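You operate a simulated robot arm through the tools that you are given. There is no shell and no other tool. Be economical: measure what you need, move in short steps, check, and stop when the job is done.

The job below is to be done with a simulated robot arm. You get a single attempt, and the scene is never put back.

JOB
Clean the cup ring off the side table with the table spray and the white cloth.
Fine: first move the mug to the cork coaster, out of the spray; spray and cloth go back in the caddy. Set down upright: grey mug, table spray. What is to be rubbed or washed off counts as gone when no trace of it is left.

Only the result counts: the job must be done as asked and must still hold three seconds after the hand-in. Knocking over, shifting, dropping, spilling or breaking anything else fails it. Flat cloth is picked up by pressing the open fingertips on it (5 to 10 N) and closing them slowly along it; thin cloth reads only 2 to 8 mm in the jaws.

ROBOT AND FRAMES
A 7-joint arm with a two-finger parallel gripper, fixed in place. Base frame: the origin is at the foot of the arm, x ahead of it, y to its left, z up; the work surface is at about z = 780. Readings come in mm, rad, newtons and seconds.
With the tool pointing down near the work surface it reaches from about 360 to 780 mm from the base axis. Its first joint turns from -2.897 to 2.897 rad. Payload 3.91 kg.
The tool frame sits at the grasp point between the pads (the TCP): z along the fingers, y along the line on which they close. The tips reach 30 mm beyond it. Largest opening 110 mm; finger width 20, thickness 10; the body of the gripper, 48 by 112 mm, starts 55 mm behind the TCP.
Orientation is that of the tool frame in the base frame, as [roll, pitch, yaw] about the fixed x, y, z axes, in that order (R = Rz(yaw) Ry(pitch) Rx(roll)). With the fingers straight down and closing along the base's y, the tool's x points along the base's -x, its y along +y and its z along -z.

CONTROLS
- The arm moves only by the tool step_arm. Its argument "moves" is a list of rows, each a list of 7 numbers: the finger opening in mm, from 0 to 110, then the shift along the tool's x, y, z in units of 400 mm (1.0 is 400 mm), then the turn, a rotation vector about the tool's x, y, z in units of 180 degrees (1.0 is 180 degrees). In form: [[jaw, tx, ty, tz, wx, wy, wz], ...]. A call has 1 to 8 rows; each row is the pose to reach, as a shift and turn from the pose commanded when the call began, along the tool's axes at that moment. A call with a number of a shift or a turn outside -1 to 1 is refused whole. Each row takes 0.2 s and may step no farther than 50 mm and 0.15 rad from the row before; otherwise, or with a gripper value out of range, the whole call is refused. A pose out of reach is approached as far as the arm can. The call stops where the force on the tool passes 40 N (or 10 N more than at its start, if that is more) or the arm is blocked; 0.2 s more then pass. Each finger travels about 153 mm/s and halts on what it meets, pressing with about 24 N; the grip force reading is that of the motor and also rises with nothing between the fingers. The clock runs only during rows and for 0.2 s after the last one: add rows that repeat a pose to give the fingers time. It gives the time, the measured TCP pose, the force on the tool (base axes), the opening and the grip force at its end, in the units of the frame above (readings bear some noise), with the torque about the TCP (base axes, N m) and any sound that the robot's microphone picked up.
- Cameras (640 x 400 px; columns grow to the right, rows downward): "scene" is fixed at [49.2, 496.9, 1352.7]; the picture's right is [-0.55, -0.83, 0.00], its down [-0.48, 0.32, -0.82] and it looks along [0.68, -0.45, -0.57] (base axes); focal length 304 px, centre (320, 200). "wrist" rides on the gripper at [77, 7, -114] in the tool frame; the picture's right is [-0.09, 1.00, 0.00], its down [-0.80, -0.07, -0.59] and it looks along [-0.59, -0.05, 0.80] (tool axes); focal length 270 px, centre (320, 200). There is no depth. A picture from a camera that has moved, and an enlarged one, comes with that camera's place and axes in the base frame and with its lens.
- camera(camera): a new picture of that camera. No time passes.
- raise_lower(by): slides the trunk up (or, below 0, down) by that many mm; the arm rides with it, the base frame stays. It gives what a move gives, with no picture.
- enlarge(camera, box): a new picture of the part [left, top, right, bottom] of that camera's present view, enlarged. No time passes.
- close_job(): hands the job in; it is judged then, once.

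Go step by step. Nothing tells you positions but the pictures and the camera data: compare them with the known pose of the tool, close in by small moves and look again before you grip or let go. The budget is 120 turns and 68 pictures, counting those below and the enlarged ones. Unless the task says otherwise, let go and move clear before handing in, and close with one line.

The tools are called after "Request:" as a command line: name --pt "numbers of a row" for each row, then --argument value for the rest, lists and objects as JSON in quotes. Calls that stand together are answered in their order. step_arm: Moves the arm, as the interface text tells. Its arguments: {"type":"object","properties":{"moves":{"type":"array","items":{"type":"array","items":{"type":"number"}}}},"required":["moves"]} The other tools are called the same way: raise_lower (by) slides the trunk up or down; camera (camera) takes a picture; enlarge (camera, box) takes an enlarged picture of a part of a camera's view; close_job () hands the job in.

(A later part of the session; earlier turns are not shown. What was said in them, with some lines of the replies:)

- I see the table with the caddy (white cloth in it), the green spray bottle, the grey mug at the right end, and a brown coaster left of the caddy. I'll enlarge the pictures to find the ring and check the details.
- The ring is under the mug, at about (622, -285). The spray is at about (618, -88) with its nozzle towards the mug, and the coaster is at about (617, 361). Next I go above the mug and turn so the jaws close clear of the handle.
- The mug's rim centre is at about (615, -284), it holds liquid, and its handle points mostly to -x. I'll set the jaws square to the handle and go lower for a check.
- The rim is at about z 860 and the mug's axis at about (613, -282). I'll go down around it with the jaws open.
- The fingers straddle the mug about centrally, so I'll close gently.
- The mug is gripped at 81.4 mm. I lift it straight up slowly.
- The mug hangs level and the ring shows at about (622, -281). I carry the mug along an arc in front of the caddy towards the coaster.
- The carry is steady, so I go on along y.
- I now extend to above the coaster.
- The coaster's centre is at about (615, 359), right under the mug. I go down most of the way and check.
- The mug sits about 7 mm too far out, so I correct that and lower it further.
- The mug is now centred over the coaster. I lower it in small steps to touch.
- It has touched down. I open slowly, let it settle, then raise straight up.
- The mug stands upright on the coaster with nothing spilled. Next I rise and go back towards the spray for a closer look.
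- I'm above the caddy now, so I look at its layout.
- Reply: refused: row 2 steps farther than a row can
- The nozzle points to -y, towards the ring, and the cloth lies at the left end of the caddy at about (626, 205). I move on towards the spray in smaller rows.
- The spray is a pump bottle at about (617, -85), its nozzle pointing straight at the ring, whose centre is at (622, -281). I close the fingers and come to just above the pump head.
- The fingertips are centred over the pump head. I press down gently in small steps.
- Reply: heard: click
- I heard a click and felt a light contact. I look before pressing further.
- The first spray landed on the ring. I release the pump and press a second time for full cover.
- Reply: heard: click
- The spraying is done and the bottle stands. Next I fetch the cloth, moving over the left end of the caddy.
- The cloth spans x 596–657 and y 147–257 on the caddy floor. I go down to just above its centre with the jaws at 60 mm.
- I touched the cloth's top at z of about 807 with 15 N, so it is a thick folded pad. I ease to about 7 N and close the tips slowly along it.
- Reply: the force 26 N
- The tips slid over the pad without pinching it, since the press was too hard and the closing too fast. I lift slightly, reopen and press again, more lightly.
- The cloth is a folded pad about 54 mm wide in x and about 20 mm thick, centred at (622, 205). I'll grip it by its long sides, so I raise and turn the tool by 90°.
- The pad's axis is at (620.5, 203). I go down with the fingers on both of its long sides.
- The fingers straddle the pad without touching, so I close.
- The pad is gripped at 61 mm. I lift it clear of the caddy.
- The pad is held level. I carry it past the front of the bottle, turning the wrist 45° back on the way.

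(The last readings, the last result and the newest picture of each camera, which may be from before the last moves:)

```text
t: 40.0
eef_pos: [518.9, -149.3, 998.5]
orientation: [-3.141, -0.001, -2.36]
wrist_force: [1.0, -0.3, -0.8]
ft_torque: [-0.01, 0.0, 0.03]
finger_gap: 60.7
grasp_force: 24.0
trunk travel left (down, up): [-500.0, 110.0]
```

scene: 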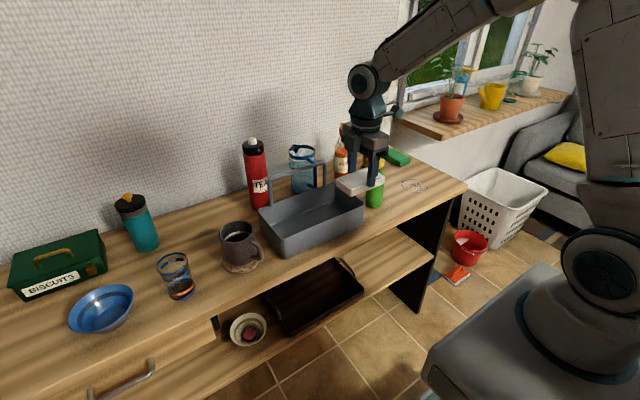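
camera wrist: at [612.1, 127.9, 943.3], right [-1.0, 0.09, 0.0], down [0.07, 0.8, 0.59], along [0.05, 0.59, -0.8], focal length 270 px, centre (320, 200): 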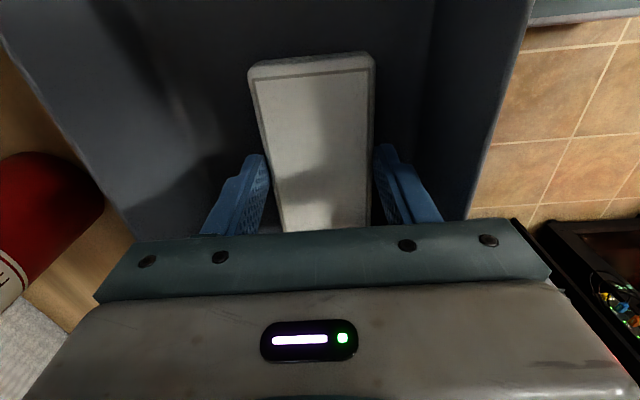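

I move over the ring and go down to just above it.

Request:
step_arm --pt "0 0.013 -0.104 0 0 0 0" --pt "0 0.026 -0.208 0.02 0 0 0" --pt "0 0.039 -0.312 0.07 0 0 0" --pt "0 0.051 -0.415 0.14 0 0 0" --pt "0 0.051 -0.415 0.23 0 0 0" --pt "0 0.051 -0.415 0.31 0 0 0" --pt "0 0.051 -0.415 0.37 0 0 0" --pt "0 0.051 -0.415 0.405 0 0 0"

Request:
enlarge --camera "scene" --box '[344, 126, 472, 216]'

```text
t: 41.8
eef_pos: [619.8, -281.1, 834.8]
orientation: [-3.141, -0.001, -2.356]
wrist_force: [-0.1, 0.6, -0.6]
ft_torque: [0.01, 0.0, 0.01]
finger_gap: 60.9
grasp_force: 24.0
trunk travel left (down, up): [-500.0, 110.0]
```

```text
4.44 times, centred on (408, 171) of scene
camera zoom: at [49.2, 496.9, 1352.7], right [-0.55, -0.83, 0.0], down [-0.48, 0.32, -0.82], along [0.68, -0.45, -0.57], focal length 1353 px, centre (-71, 329)
```

zoom: 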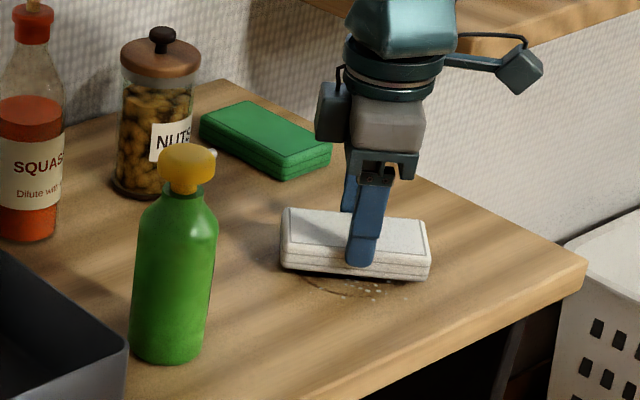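

The pad is about 10 mm above the ring. I lower it to a light press.

Request:
step_arm --pt "0 0 0 0.015 0 0 0" --pt "0 0 0 0.022 0 0 0" --pt "0 0 0 0.028 0 0 0"

```text
t: 42.6
eef_pos: [620.1, -280.4, 825.0]
orientation: [-3.138, 0.002, -2.355]
wrist_force: [-2.2, 1.1, 12.2]
ft_torque: [0.03, 0.46, -0.01]
finger_gap: 60.8
grasp_force: 24.4
trunk travel left (down, up): [-500.0, 110.0]
```

The press is 12 N, so I wipe back and forth across the ring.

Request:
step_arm --pt "0 0 0.06 0 0 0 0" --pt "0 0 0.12 0 0 0 0" --pt "0 0 0.04 0 0 0 0" --pt "0 0 -0.04 0 0 0 0" --pt "0 0 -0.12 0 0 0 0" --pt "0 0.03 -0.04 0 0 0 0" --pt "0 0.03 0.04 0 0 0 0" --pt "0 0.03 0.12 0 0 0 0"

Request:
enlarge --camera "scene" --box '[344, 126, 472, 216]'

```text
t: 44.4
eef_pos: [576.6, -253.6, 823.7]
orientation: [-3.138, 0.001, -2.356]
wrist_force: [-0.5, -1.5, 16.2]
ft_torque: [-0.01, -0.06, -0.02]
finger_gap: 61.1
grasp_force: 24.4
trunk travel left (down, up): [-500.0, 110.0]
```

```text
4.44 times, centred on (408, 171) of scene
camera zoom: at [49.2, 496.9, 1352.7], right [-0.55, -0.83, 0.0], down [-0.48, 0.32, -0.82], along [0.68, -0.45, -0.57], focal length 1353 px, centre (-71, 329)
```

zoom: 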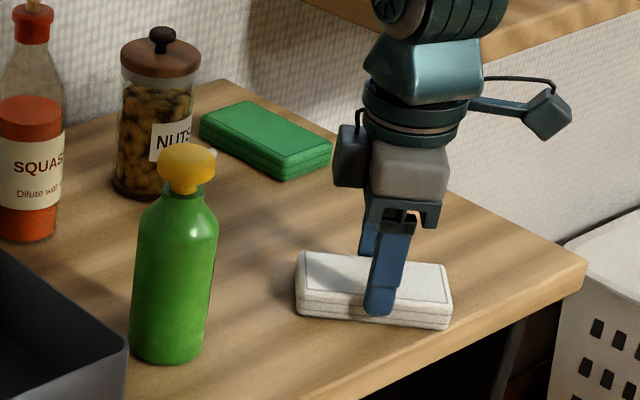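

The ring looks mostly gone already. I make more strokes with a sideways offset to cover all of it.

Request:
step_arm --pt "0 -0.03 -0.06 0 0 0 0" --pt "0 -0.06 -0.14 0 0 0 0" --pt "0 -0.07 -0.24 0 0 0 0" --pt "0 -0.07 -0.15 0 0 0 0" --pt "0 -0.05 -0.05 0 0 0 0" --pt "0 -0.03 -0.12 0 0 0 0" --pt "0 -0.02 -0.22 0 0 0 0" --pt "0 -0.03 -0.12 0 0 0 0"

Request:
step_arm --pt "0 0 0 -0.05 0 0 0" --pt "0 0 0 -0.15 0 0 0" --pt "0 0 0 -0.25 0 0 0" --pt "0 0 0 -0.36 0 0 0" --pt "0 0 0 -0.43 0 0 0"

Request:
enlarge --camera "scene" --box '[360, 140, 472, 216]'

Request:
camera --camera "wrist"

```text
t: 46.2
eef_pos: [622.2, -276.9, 822.7]
orientation: [3.139, 0.0, -2.354]
wrist_force: [-0.2, 0.8, 4.0]
ft_torque: [0.1, -0.44, 0.01]
finger_gap: 61.1
grasp_force: 23.6
trunk travel left (down, up): [-500.0, 110.0]
```

```text
t: 47.4
eef_pos: [621.0, -281.9, 995.5]
orientation: [-3.141, -0.001, -2.357]
wrist_force: [0.0, 0.7, -0.4]
ft_torque: [0.01, 0.02, -0.02]
finger_gap: 61.3
grasp_force: 23.7
trunk travel left (down, up): [-500.0, 110.0]
```

```text
5.26 times, centred on (416, 178) of scene
camera zoom: at [49.2, 496.9, 1352.7], right [-0.55, -0.83, 0.0], down [-0.48, 0.32, -0.82], along [0.68, -0.45, -0.57], focal length 1603 px, centre (-185, 316)
```

zoom: 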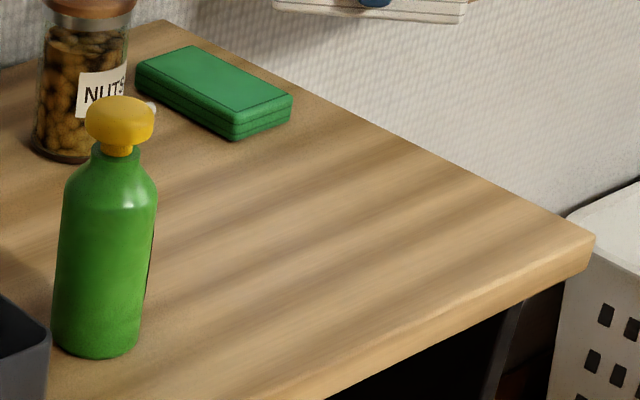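

```text
25 pictures are left
camera wrist: at [562.1, -330.0, 1109.8], right [-0.64, 0.77, 0.0], down [0.62, 0.52, 0.59], along [0.46, 0.38, -0.8], focal length 270 px, centre (320, 200)
```

wrist: 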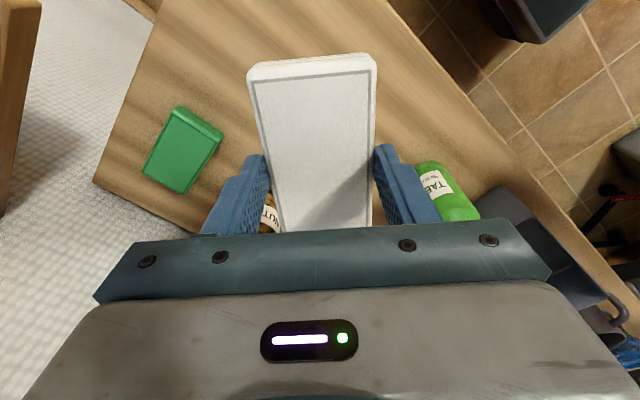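

The ring and droplets look gone. I take a stronger enlargement to check for faint traces.

Request:
enlarge --camera "scene" --box '[386, 168, 442, 203]'

```text
11.43 times, centred on (414, 186) of scene
camera zoom: at [49.2, 496.9, 1352.7], right [-0.55, -0.83, 0.0], down [-0.48, 0.32, -0.82], along [0.68, -0.45, -0.57], focal length 3480 px, centre (-754, 366)
```

zoom: 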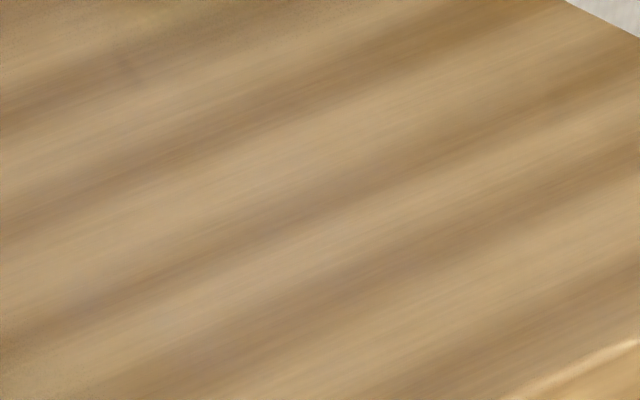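

The ring area is clean. I check one slightly dark spot behind it.

Request:
enlarge --camera "scene" --box '[384, 162, 416, 182]'

```text
16.00 times, centred on (400, 172) of scene
camera zoom: at [49.2, 496.9, 1352.7], right [-0.55, -0.83, 0.0], down [-0.48, 0.32, -0.82], along [0.68, -0.45, -0.57], focal length 4872 px, centre (-960, 648)
```

zoom: 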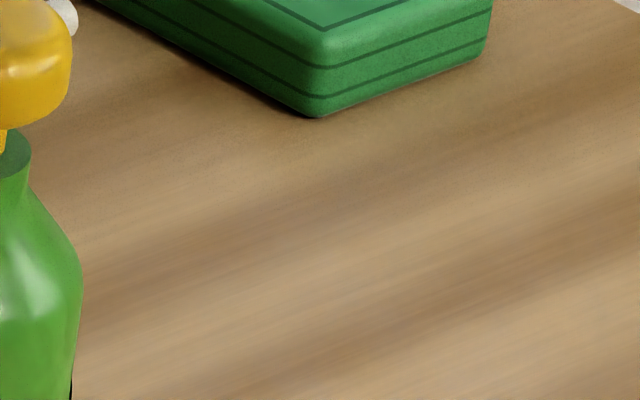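

The table is clean. I carry the cloth back the same way to the left end of the caddy.

Request:
step_arm --pt "0 -0.013 0.104 -0.01 0 0 0" --pt "0 -0.026 0.208 -0.01 0 0 0" --pt "0 -0.039 0.312 -0.01 0 0 0" --pt "0 -0.051 0.415 -0.01 0 0 0" --pt "0 -0.116 0.474 -0.01 0 0 -0.042" --pt "0 -0.181 0.533 -0.01 0 0 -0.083" --pt "0 -0.246 0.592 -0.01 0 0 -0.125" --pt "0 -0.311 0.651 -0.01 0 0 -0.167"

Request:
step_arm --pt "0 -0.08 0.03 0 0 0 -0.042" --pt "0 -0.16 0.06 0 0 0 -0.083"

```text
t: 49.2
eef_pos: [525.0, -7.2, 999.0]
orientation: [-3.141, 0.0, -1.829]
wrist_force: [0.4, 0.3, -0.4]
ft_torque: [-0.04, -0.02, -0.01]
finger_gap: 61.0
grasp_force: 23.8
trunk travel left (down, up): [-500.0, 110.0]
```

```text
t: 49.8
eef_pos: [519.3, 63.5, 998.2]
orientation: [-3.141, -0.001, -1.568]
wrist_force: [-0.5, 0.6, -0.2]
ft_torque: [-0.02, 0.01, -0.01]
finger_gap: 61.1
grasp_force: 24.6
trunk travel left (down, up): [-500.0, 110.0]
```

I go above the original spot and down to just above the rim.

Request:
step_arm --pt "0 -0.086 -0.063 0 0 0 0" --pt "0 -0.172 -0.126 0 0 0 0" --pt "0 -0.258 -0.189 0 0 0 0" --pt "0 -0.344 -0.252 0.02 0 0 0" --pt "0 -0.344 -0.252 0.1 0 0 0" --pt "0 -0.344 -0.252 0.18 0 0 0" --pt "0 -0.344 -0.252 0.24 0 0 0"

Request:
camera --camera "wrist"

Request:
enlarge --camera "scene" --box '[250, 150, 378, 260]'

```text
t: 51.4
eef_pos: [621.3, 197.4, 901.6]
orientation: [-3.141, 0.001, -1.571]
wrist_force: [0.1, 0.2, -1.1]
ft_torque: [0.0, -0.01, 0.02]
finger_gap: 61.0
grasp_force: 24.2
trunk travel left (down, up): [-500.0, 110.0]
```

```text
22 pictures are left
camera wrist: at [614.4, 121.3, 1015.8], right [-1.0, 0.09, 0.0], down [0.07, 0.8, 0.59], along [0.05, 0.59, -0.8], focal length 270 px, centre (320, 200)
```

wrist: 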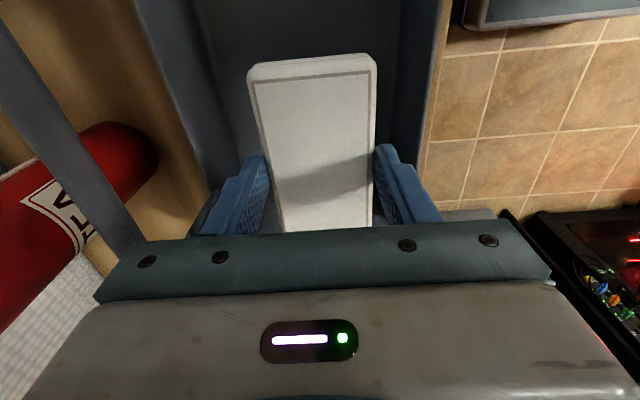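

```text
3.64 times, centred on (314, 205) of scene
camera zoom: at [49.2, 496.9, 1352.7], right [-0.55, -0.83, 0.0], down [-0.48, 0.32, -0.82], along [0.68, -0.45, -0.57], focal length 1107 px, centre (342, 182)
```

zoom: 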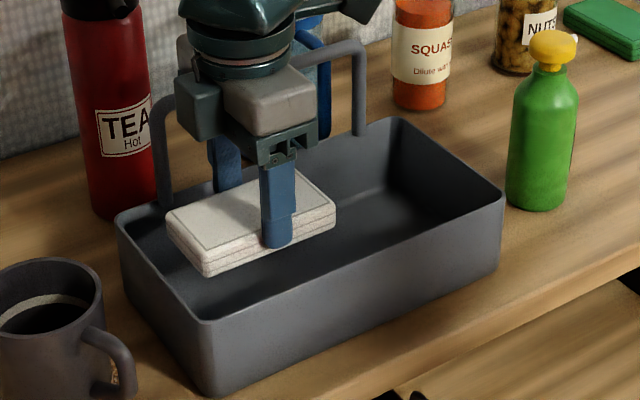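

The alignment is good, so I lower the cloth to the caddy floor.

Request:
step_arm --pt "0 0 0 0.06 0 0 0" --pt "0 0 0 0.12 0 0 0" --pt "0 0 0 0.16 0 0 0" --pt "0 0 0 0.172 0 0 0" --pt "0 0 0 0.178 0 0 0"

```text
t: 52.6
eef_pos: [620.7, 197.8, 831.3]
orientation: [-3.141, 0.001, -1.572]
wrist_force: [0.6, -1.3, -0.7]
ft_torque: [0.0, 0.01, 0.0]
finger_gap: 61.2
grasp_force: 24.1
trunk travel left (down, up): [-500.0, 110.0]
```

Request:
step_arm --pt "0 0 0 0.004 0 0 0" --pt "0 0 0 0.008 0 0 0"

```text
t: 53.2
eef_pos: [619.9, 196.4, 828.8]
orientation: [3.141, 0.0, -1.571]
wrist_force: [-0.2, -0.2, -0.4]
ft_torque: [0.02, 0.0, 0.02]
finger_gap: 60.9
grasp_force: 24.4
trunk travel left (down, up): [-500.0, 110.0]
```

Request:
step_arm --pt "0 0 0 0.004 0 0 0" --pt "0 0 0 0.008 0 0 0"

```text
t: 53.8
eef_pos: [620.0, 196.3, 826.4]
orientation: [-3.141, 0.0, -1.569]
wrist_force: [-0.1, -0.2, 2.3]
ft_torque: [0.14, -0.09, 0.01]
finger_gap: 61.0
grasp_force: 23.9
trunk travel left (down, up): [-500.0, 110.0]
```

The pad has touched the floor. I open slowly to 76 mm and rise straight up.

Request:
step_arm --pt "64 0 0 0 0 0 0" --pt "70 0 0 0 0 0 0" --pt "76 0 0 0 0 0 0" --pt "76 0 0 -0.05 0 0 0" --pt "76 0 0 -0.13 0 0 0" --pt "76 0 0 -0.23 0 0 0" --pt "76 0 0 -0.34 0 0 0" --pt "76 0 0 -0.44 0 0 0"

Request:
enlarge --camera "scene" --box '[250, 150, 398, 260]'

```text
t: 55.6
eef_pos: [618.4, 198.9, 1003.3]
orientation: [3.141, 0.001, -1.57]
wrist_force: [-0.4, 0.2, 0.4]
ft_torque: [-0.02, 0.01, -0.01]
finger_gap: 75.8
grasp_force: 0.0
trunk travel left (down, up): [-500.0, 110.0]
```

```text
3.64 times, centred on (324, 205) of scene
camera zoom: at [49.2, 496.9, 1352.7], right [-0.55, -0.83, 0.0], down [-0.48, 0.32, -0.82], along [0.68, -0.45, -0.57], focal length 1107 px, centre (306, 182)
```

zoom: 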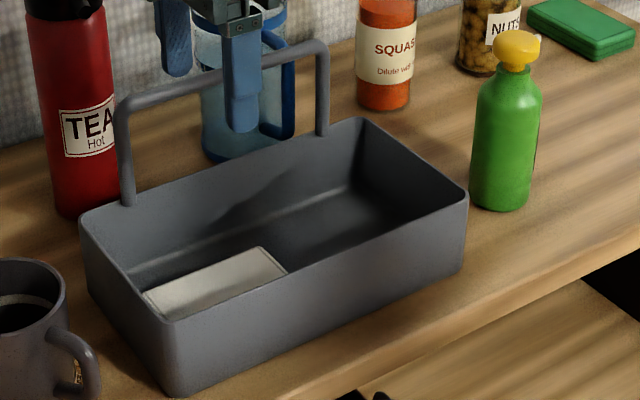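

The cloth lies in the caddy. Now I fetch the spray, turning the tool back to close along y and going above the bottle.

Request:
step_arm --pt "80 0.089 0.006 -0.04 0 0 0.0455" --pt "80 0.178 0.012 -0.08 0 0 0.091" --pt "80 0.267 0.018 -0.117 0 0 0.1365" --pt "80 0.355 0.024 -0.117 0 0 0.182" --pt "80 0.444 0.03 -0.117 0 0 0.2275" --pt "80 0.533 0.036 -0.117 0 0 0.273" --pt "80 0.622 0.042 -0.117 0 0 0.3185" --pt "80 0.71 0.045 -0.117 0 0 0.364"

Request:
step_arm --pt "80 0 0 0 0 0 0.0455" --pt "80 0 0 0 0 0 0.091" --pt "80 0 0 0 0 0 0.136"

Request:
camera --camera "wrist"

```text
t: 57.4
eef_pos: [600.8, -85.9, 1048.5]
orientation: [-3.141, 0.0, -2.718]
wrist_force: [-0.3, -0.6, 0.0]
ft_torque: [0.0, -0.03, -0.02]
finger_gap: 79.9
grasp_force: 0.0
trunk travel left (down, up): [-500.0, 110.0]
```

```text
t: 58.2
eef_pos: [601.8, -86.3, 1048.6]
orientation: [3.141, 0.001, 3.139]
wrist_force: [0.2, 1.4, 0.9]
ft_torque: [0.01, 0.0, 0.0]
finger_gap: 79.9
grasp_force: 0.2
trunk travel left (down, up): [-500.0, 110.0]
```

```text
19 pictures are left
camera wrist: at [524.4, -77.8, 1162.9], right [0.09, 1.0, 0.0], down [0.8, -0.07, 0.59], along [0.59, -0.05, -0.8], focal length 270 px, centre (320, 200)
```

wrist: 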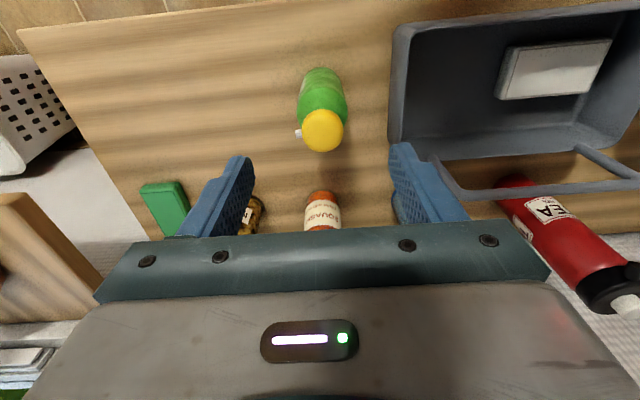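

The bottle is at (617.5, -84). I go down around it, staying above the pump head with the palm.

Request:
step_arm --pt "80 -0.02 0.003 0.04 0 0 0" --pt "80 -0.04 0.005 0.12 0 0 0" --pt "80 -0.04 0.005 0.21 0 0 0" --pt "80 -0.04 0.005 0.3 0 0 0" --pt "80 -0.04 0.005 0.37 0 0 0" --pt "80 -0.04 0.005 0.4 0 0 0"

Request:
enlarge --camera "scene" --box '[328, 126, 424, 216]'

Request:
camera --camera "wrist"

```text
t: 59.6
eef_pos: [616.6, -84.3, 886.8]
orientation: [-3.141, 0.001, -3.141]
wrist_force: [0.5, 0.3, 0.5]
ft_torque: [-0.01, 0.0, 0.0]
finger_gap: 79.9
grasp_force: 0.0
trunk travel left (down, up): [-500.0, 110.0]
```

```text
4.44 times, centred on (376, 171) of scene
camera zoom: at [49.2, 496.9, 1352.7], right [-0.55, -0.83, 0.0], down [-0.48, 0.32, -0.82], along [0.68, -0.45, -0.57], focal length 1353 px, centre (71, 329)
```

zoom: 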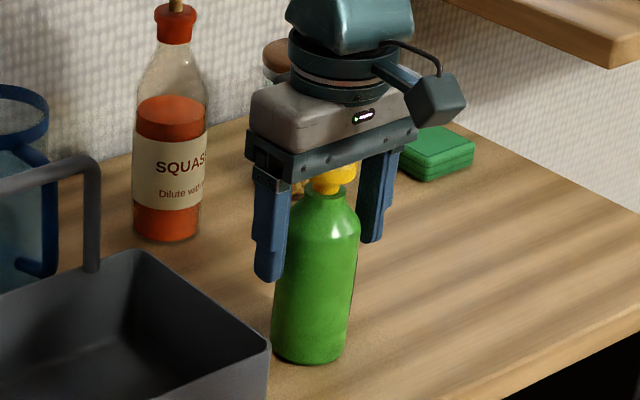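

```text
17 pictures are left
camera wrist: at [540.6, -75.8, 1001.0], right [0.09, 1.0, 0.0], down [0.8, -0.07, 0.59], along [0.59, -0.05, -0.8], focal length 270 px, centre (320, 200)
```

wrist: 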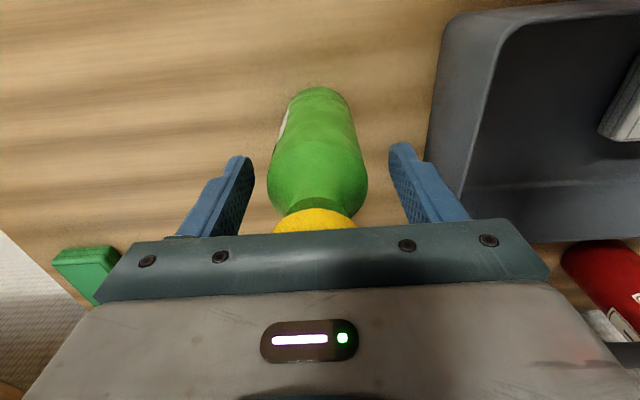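

The fingers reach below the shoulder and the palm is clear of the head. I close slowly.

Request:
step_arm --pt "70 0 0 0 0 0 0" --pt "64 0 0 0 0 0 0" --pt "60 0 0 0 0 0 0" --pt "56 0 0 0 0 0 0" --pt "50 0 0 0 0 0 0" --pt "40 0 0 0 0 0 0" --pt "40 0 0 0 0 0 0"

Request:
step_arm --pt "40 0 0 -0.02 0 0 0" --pt "40 0 0 -0.06 0 0 0"

Request:
enlarge --camera "scene" --box '[328, 126, 424, 216]'

```text
t: 61.2
eef_pos: [617.2, -83.6, 887.9]
orientation: [3.141, 0.001, -3.142]
wrist_force: [0.8, -1.2, 0.7]
ft_torque: [-0.03, -0.01, 0.0]
finger_gap: 52.8
grasp_force: 23.9
trunk travel left (down, up): [-500.0, 110.0]
```

```text
t: 61.8
eef_pos: [617.6, -83.6, 913.1]
orientation: [3.141, 0.0, -3.141]
wrist_force: [0.2, -0.2, -2.9]
ft_torque: [-0.02, -0.02, 0.01]
finger_gap: 52.7
grasp_force: 24.1
trunk travel left (down, up): [-500.0, 110.0]
```

```text
4.44 times, centred on (376, 171) of scene
camera zoom: at [49.2, 496.9, 1352.7], right [-0.55, -0.83, 0.0], down [-0.48, 0.32, -0.82], along [0.68, -0.45, -0.57], focal length 1353 px, centre (71, 329)
```

zoom: 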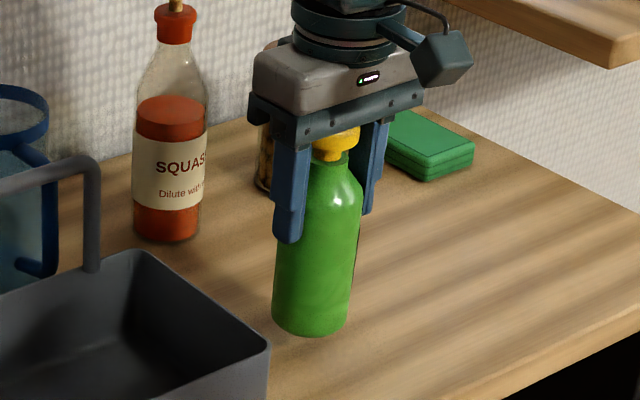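

The bottle hangs upright. I lift it higher and move over the free right part of the caddy.

Request:
step_arm --pt "40 0 0 -0.07 0 0 0" --pt "40 0 0 -0.16 0 0 0" --pt "40 0 0 -0.23 0 0 0" --pt "40 -0.008 0.08 -0.245 0 0 0" --pt "40 -0.016 0.18 -0.245 0 0 0" --pt "40 -0.024 0.28 -0.245 0 0 0" --pt "40 -0.03 0.36 -0.245 0 0 0" --pt "40 -0.03 0.395 -0.245 0 0 0"

Request:
camera --camera "wrist"

Request:
enlarge --camera "scene" --box '[250, 120, 410, 260]'

```text
t: 63.6
eef_pos: [627.8, 74.2, 1010.5]
orientation: [3.141, 0.001, -3.141]
wrist_force: [0.2, 0.1, -3.7]
ft_torque: [-0.03, 0.03, 0.01]
finger_gap: 52.7
grasp_force: 24.0
trunk travel left (down, up): [-500.0, 110.0]
```

```text
15 pictures are left
camera wrist: at [551.0, 82.0, 1124.6], right [0.09, 1.0, 0.0], down [0.8, -0.07, 0.59], along [0.59, -0.05, -0.8], focal length 270 px, centre (320, 200)
```

wrist: 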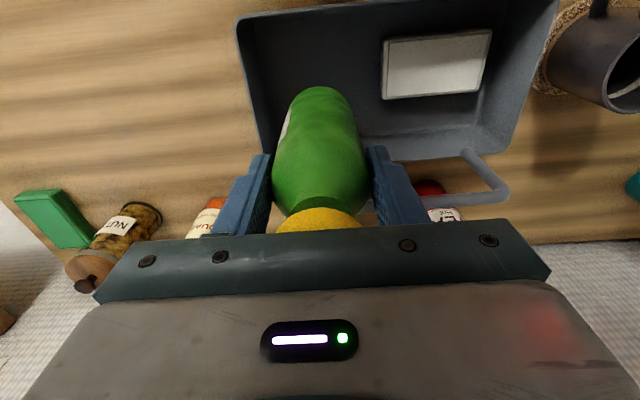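

```text
2.86 times, centred on (330, 190) of scene
camera zoom: at [49.2, 496.9, 1352.7], right [-0.55, -0.83, 0.0], down [-0.48, 0.32, -0.82], along [0.68, -0.45, -0.57], focal length 870 px, centre (291, 229)
```

zoom: 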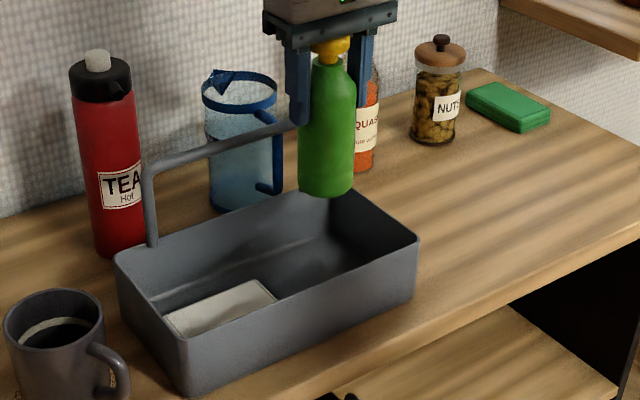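

The bottle is over the free area, whose centre is near (635, 80). I shift slightly and go down close to the floor.

Request:
step_arm --pt "40 -0.0175 0.015 0.03 0 0 0" --pt "40 -0.0175 0.015 0.1 0 0 0" --pt "40 -0.0175 0.015 0.17 0 0 0" --pt "40 -0.0175 0.015 0.23 0 0 0" --pt "40 -0.0175 0.015 0.265 0 0 0"

Request:
enlarge --camera "scene" --box '[250, 120, 410, 260]'

Request:
step_arm --pt "40 0 0 0.006 0 0 0" --pt "40 0 0 0.012 0 0 0"

```text
t: 64.8
eef_pos: [636.1, 80.2, 904.6]
orientation: [-3.141, 0.0, -3.141]
wrist_force: [-0.4, -0.1, -2.8]
ft_torque: [0.0, 0.04, -0.03]
finger_gap: 52.5
grasp_force: 24.2
trunk travel left (down, up): [-500.0, 110.0]
```

```text
2.86 times, centred on (330, 190) of scene
camera zoom: at [49.2, 496.9, 1352.7], right [-0.55, -0.83, 0.0], down [-0.48, 0.32, -0.82], along [0.68, -0.45, -0.57], focal length 870 px, centre (291, 229)
```

zoom: 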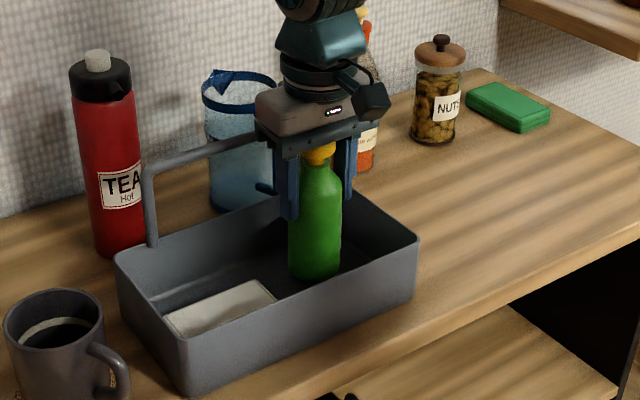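

```text
t: 65.4
eef_pos: [636.8, 80.7, 898.7]
orientation: [-3.141, 0.0, 3.14]
wrist_force: [0.6, 0.1, -3.2]
ft_torque: [-0.01, 0.01, -0.02]
finger_gap: 52.7
grasp_force: 23.9
trunk travel left (down, up): [-500.0, 110.0]
```

The bottle is still held free of the floor, so I lower it in small steps.

Request:
step_arm --pt "40 0 0 0.005 0 0 0" --pt "40 0 0 0.009 0 0 0"

```text
t: 66.0
eef_pos: [636.4, 80.1, 895.8]
orientation: [-3.141, 0.0, 3.141]
wrist_force: [-0.3, 0.4, -2.2]
ft_torque: [0.02, 0.04, 0.0]
finger_gap: 52.7
grasp_force: 23.7
trunk travel left (down, up): [-500.0, 110.0]
```

Request:
step_arm --pt "40 0 0 0.003 0 0 0" --pt "40 0 0 0.006 0 0 0"

```text
t: 66.6
eef_pos: [636.7, 79.4, 894.3]
orientation: [-3.141, 0.0, 3.141]
wrist_force: [0.2, -0.4, -2.5]
ft_torque: [0.02, -0.01, 0.03]
finger_gap: 52.6
grasp_force: 24.0
trunk travel left (down, up): [-500.0, 110.0]
```

Request:
step_arm --pt "40 0 0 0.004 0 0 0" --pt "40 0 0 0.008 0 0 0"

```text
t: 67.2
eef_pos: [635.2, 78.4, 891.1]
orientation: [-3.141, 0.002, -3.141]
wrist_force: [-0.1, 0.8, 1.5]
ft_torque: [0.12, 0.07, -0.05]
finger_gap: 52.5
grasp_force: 24.2
trunk travel left (down, up): [-500.0, 110.0]
```

The bottle has touched the floor. I open slowly, then rise straight up.

Request:
step_arm --pt "40 0 0 0.001 0 0 0" --pt "56 0 0 0.001 0 0 0" --pt "62 0 0 0.001 0 0 0" --pt "76 0 0 0.001 0 0 0" --pt "80 0 0 -0.01 0 0 0" --pt "80 0 0 -0.1 0 0 0" --pt "80 0 0 -0.21 0 0 0" --pt "80 0 0 -0.32 0 0 0"

Request:
step_arm --pt "80 0.06 0 -0.05 0 0 0" --pt "80 0.17 0 -0.08 0 0 0" --pt "80 0.28 0 -0.08 0 0 0"

Request:
camera --camera "scene"

Request:
enlarge --camera "scene" --box '[210, 130, 410, 280]'

Request:
enlarge --camera "scene" --box '[364, 150, 460, 210]'

```text
t: 69.0
eef_pos: [636.7, 80.0, 1018.4]
orientation: [3.141, -0.001, -3.141]
wrist_force: [0.8, -0.5, -0.1]
ft_torque: [-0.01, -0.01, 0.0]
finger_gap: 80.1
grasp_force: 0.1
trunk travel left (down, up): [-500.0, 110.0]
```

```text
t: 69.8
eef_pos: [523.3, 78.7, 1049.9]
orientation: [3.14, 0.0, 3.139]
wrist_force: [0.2, -0.5, -0.5]
ft_torque: [0.0, -0.01, 0.03]
finger_gap: 80.0
grasp_force: 0.0
trunk travel left (down, up): [-500.0, 110.0]
```

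```text
12 pictures are left
```

scene: 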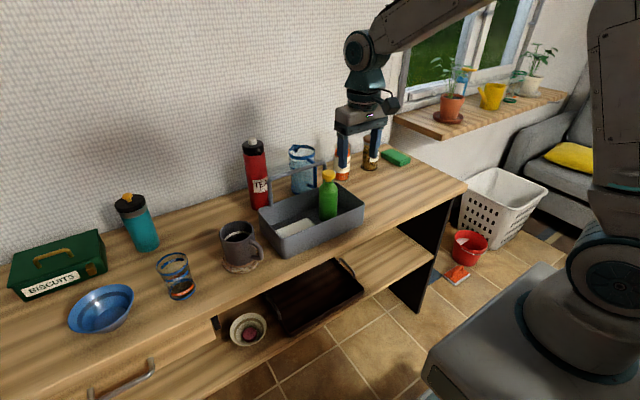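

```text
2.67 times, centred on (310, 205) of scene
camera zoom: at [49.2, 496.9, 1352.7], right [-0.55, -0.83, 0.0], down [-0.48, 0.32, -0.82], along [0.68, -0.45, -0.57], focal length 812 px, centre (347, 187)
```

zoom: 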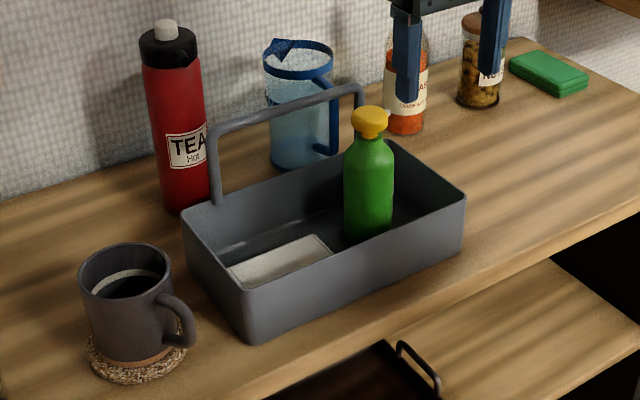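

```text
6.67 times, centred on (412, 180) of scene
camera zoom: at [49.2, 496.9, 1352.7], right [-0.55, -0.83, 0.0], down [-0.48, 0.32, -0.82], along [0.68, -0.45, -0.57], focal length 2030 px, centre (-293, 333)
```

zoom: 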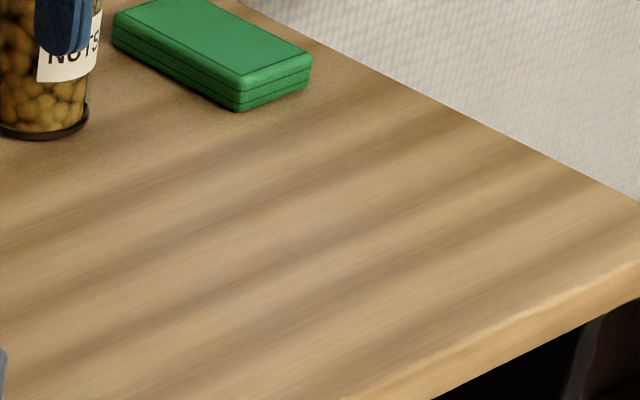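

Everything is in place. I take one closer look at the ring spot with the wrist camera before handing in.

Request:
step_arm --pt "80 0 -0.11 0 0 0 0" --pt "80 0 -0.22 0 0 0 0" --pt "80 0 -0.33 0 0 0 0" --pt "80 0 -0.44 0 0 0 0" --pt "80 -0.02 -0.55 0 0 0 0" --pt "80 -0.05 -0.66 0 0 0 0" --pt "80 -0.08 -0.77 0.02 0 0 0" --pt "80 -0.1 -0.87 0.06 0 0 0"

Request:
enlarge --camera "wrist" --box '[200, 20, 440, 170]'

```text
t: 71.6
eef_pos: [564.0, -271.2, 1024.0]
orientation: [-3.139, 0.0, -3.14]
wrist_force: [0.6, -0.6, -0.4]
ft_torque: [0.03, 0.01, -0.03]
finger_gap: 80.1
grasp_force: 0.1
trunk travel left (down, up): [-500.0, 110.0]
```

```text
2.67 times, centred on (320, 95) of wrist
camera zoom: at [488.2, -263.4, 1138.9], right [0.09, 1.0, 0.0], down [0.8, -0.07, 0.59], along [0.59, -0.05, -0.8], focal length 721 px, centre (320, 480)
```

zoom: 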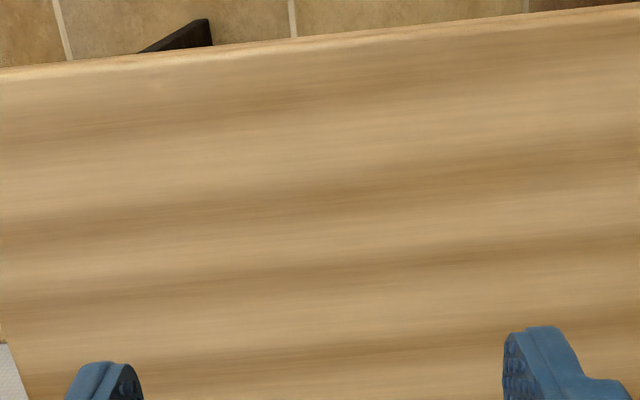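

No trace of the ring is left and the arm is clear, so I hand in.

Request:
close_job

```text
The job is handed in.
```

The cup ring is gone from the side table, the grey mug stands upright on the cork coaster, and the table spray (upright) and white cloth are back in the caddy.
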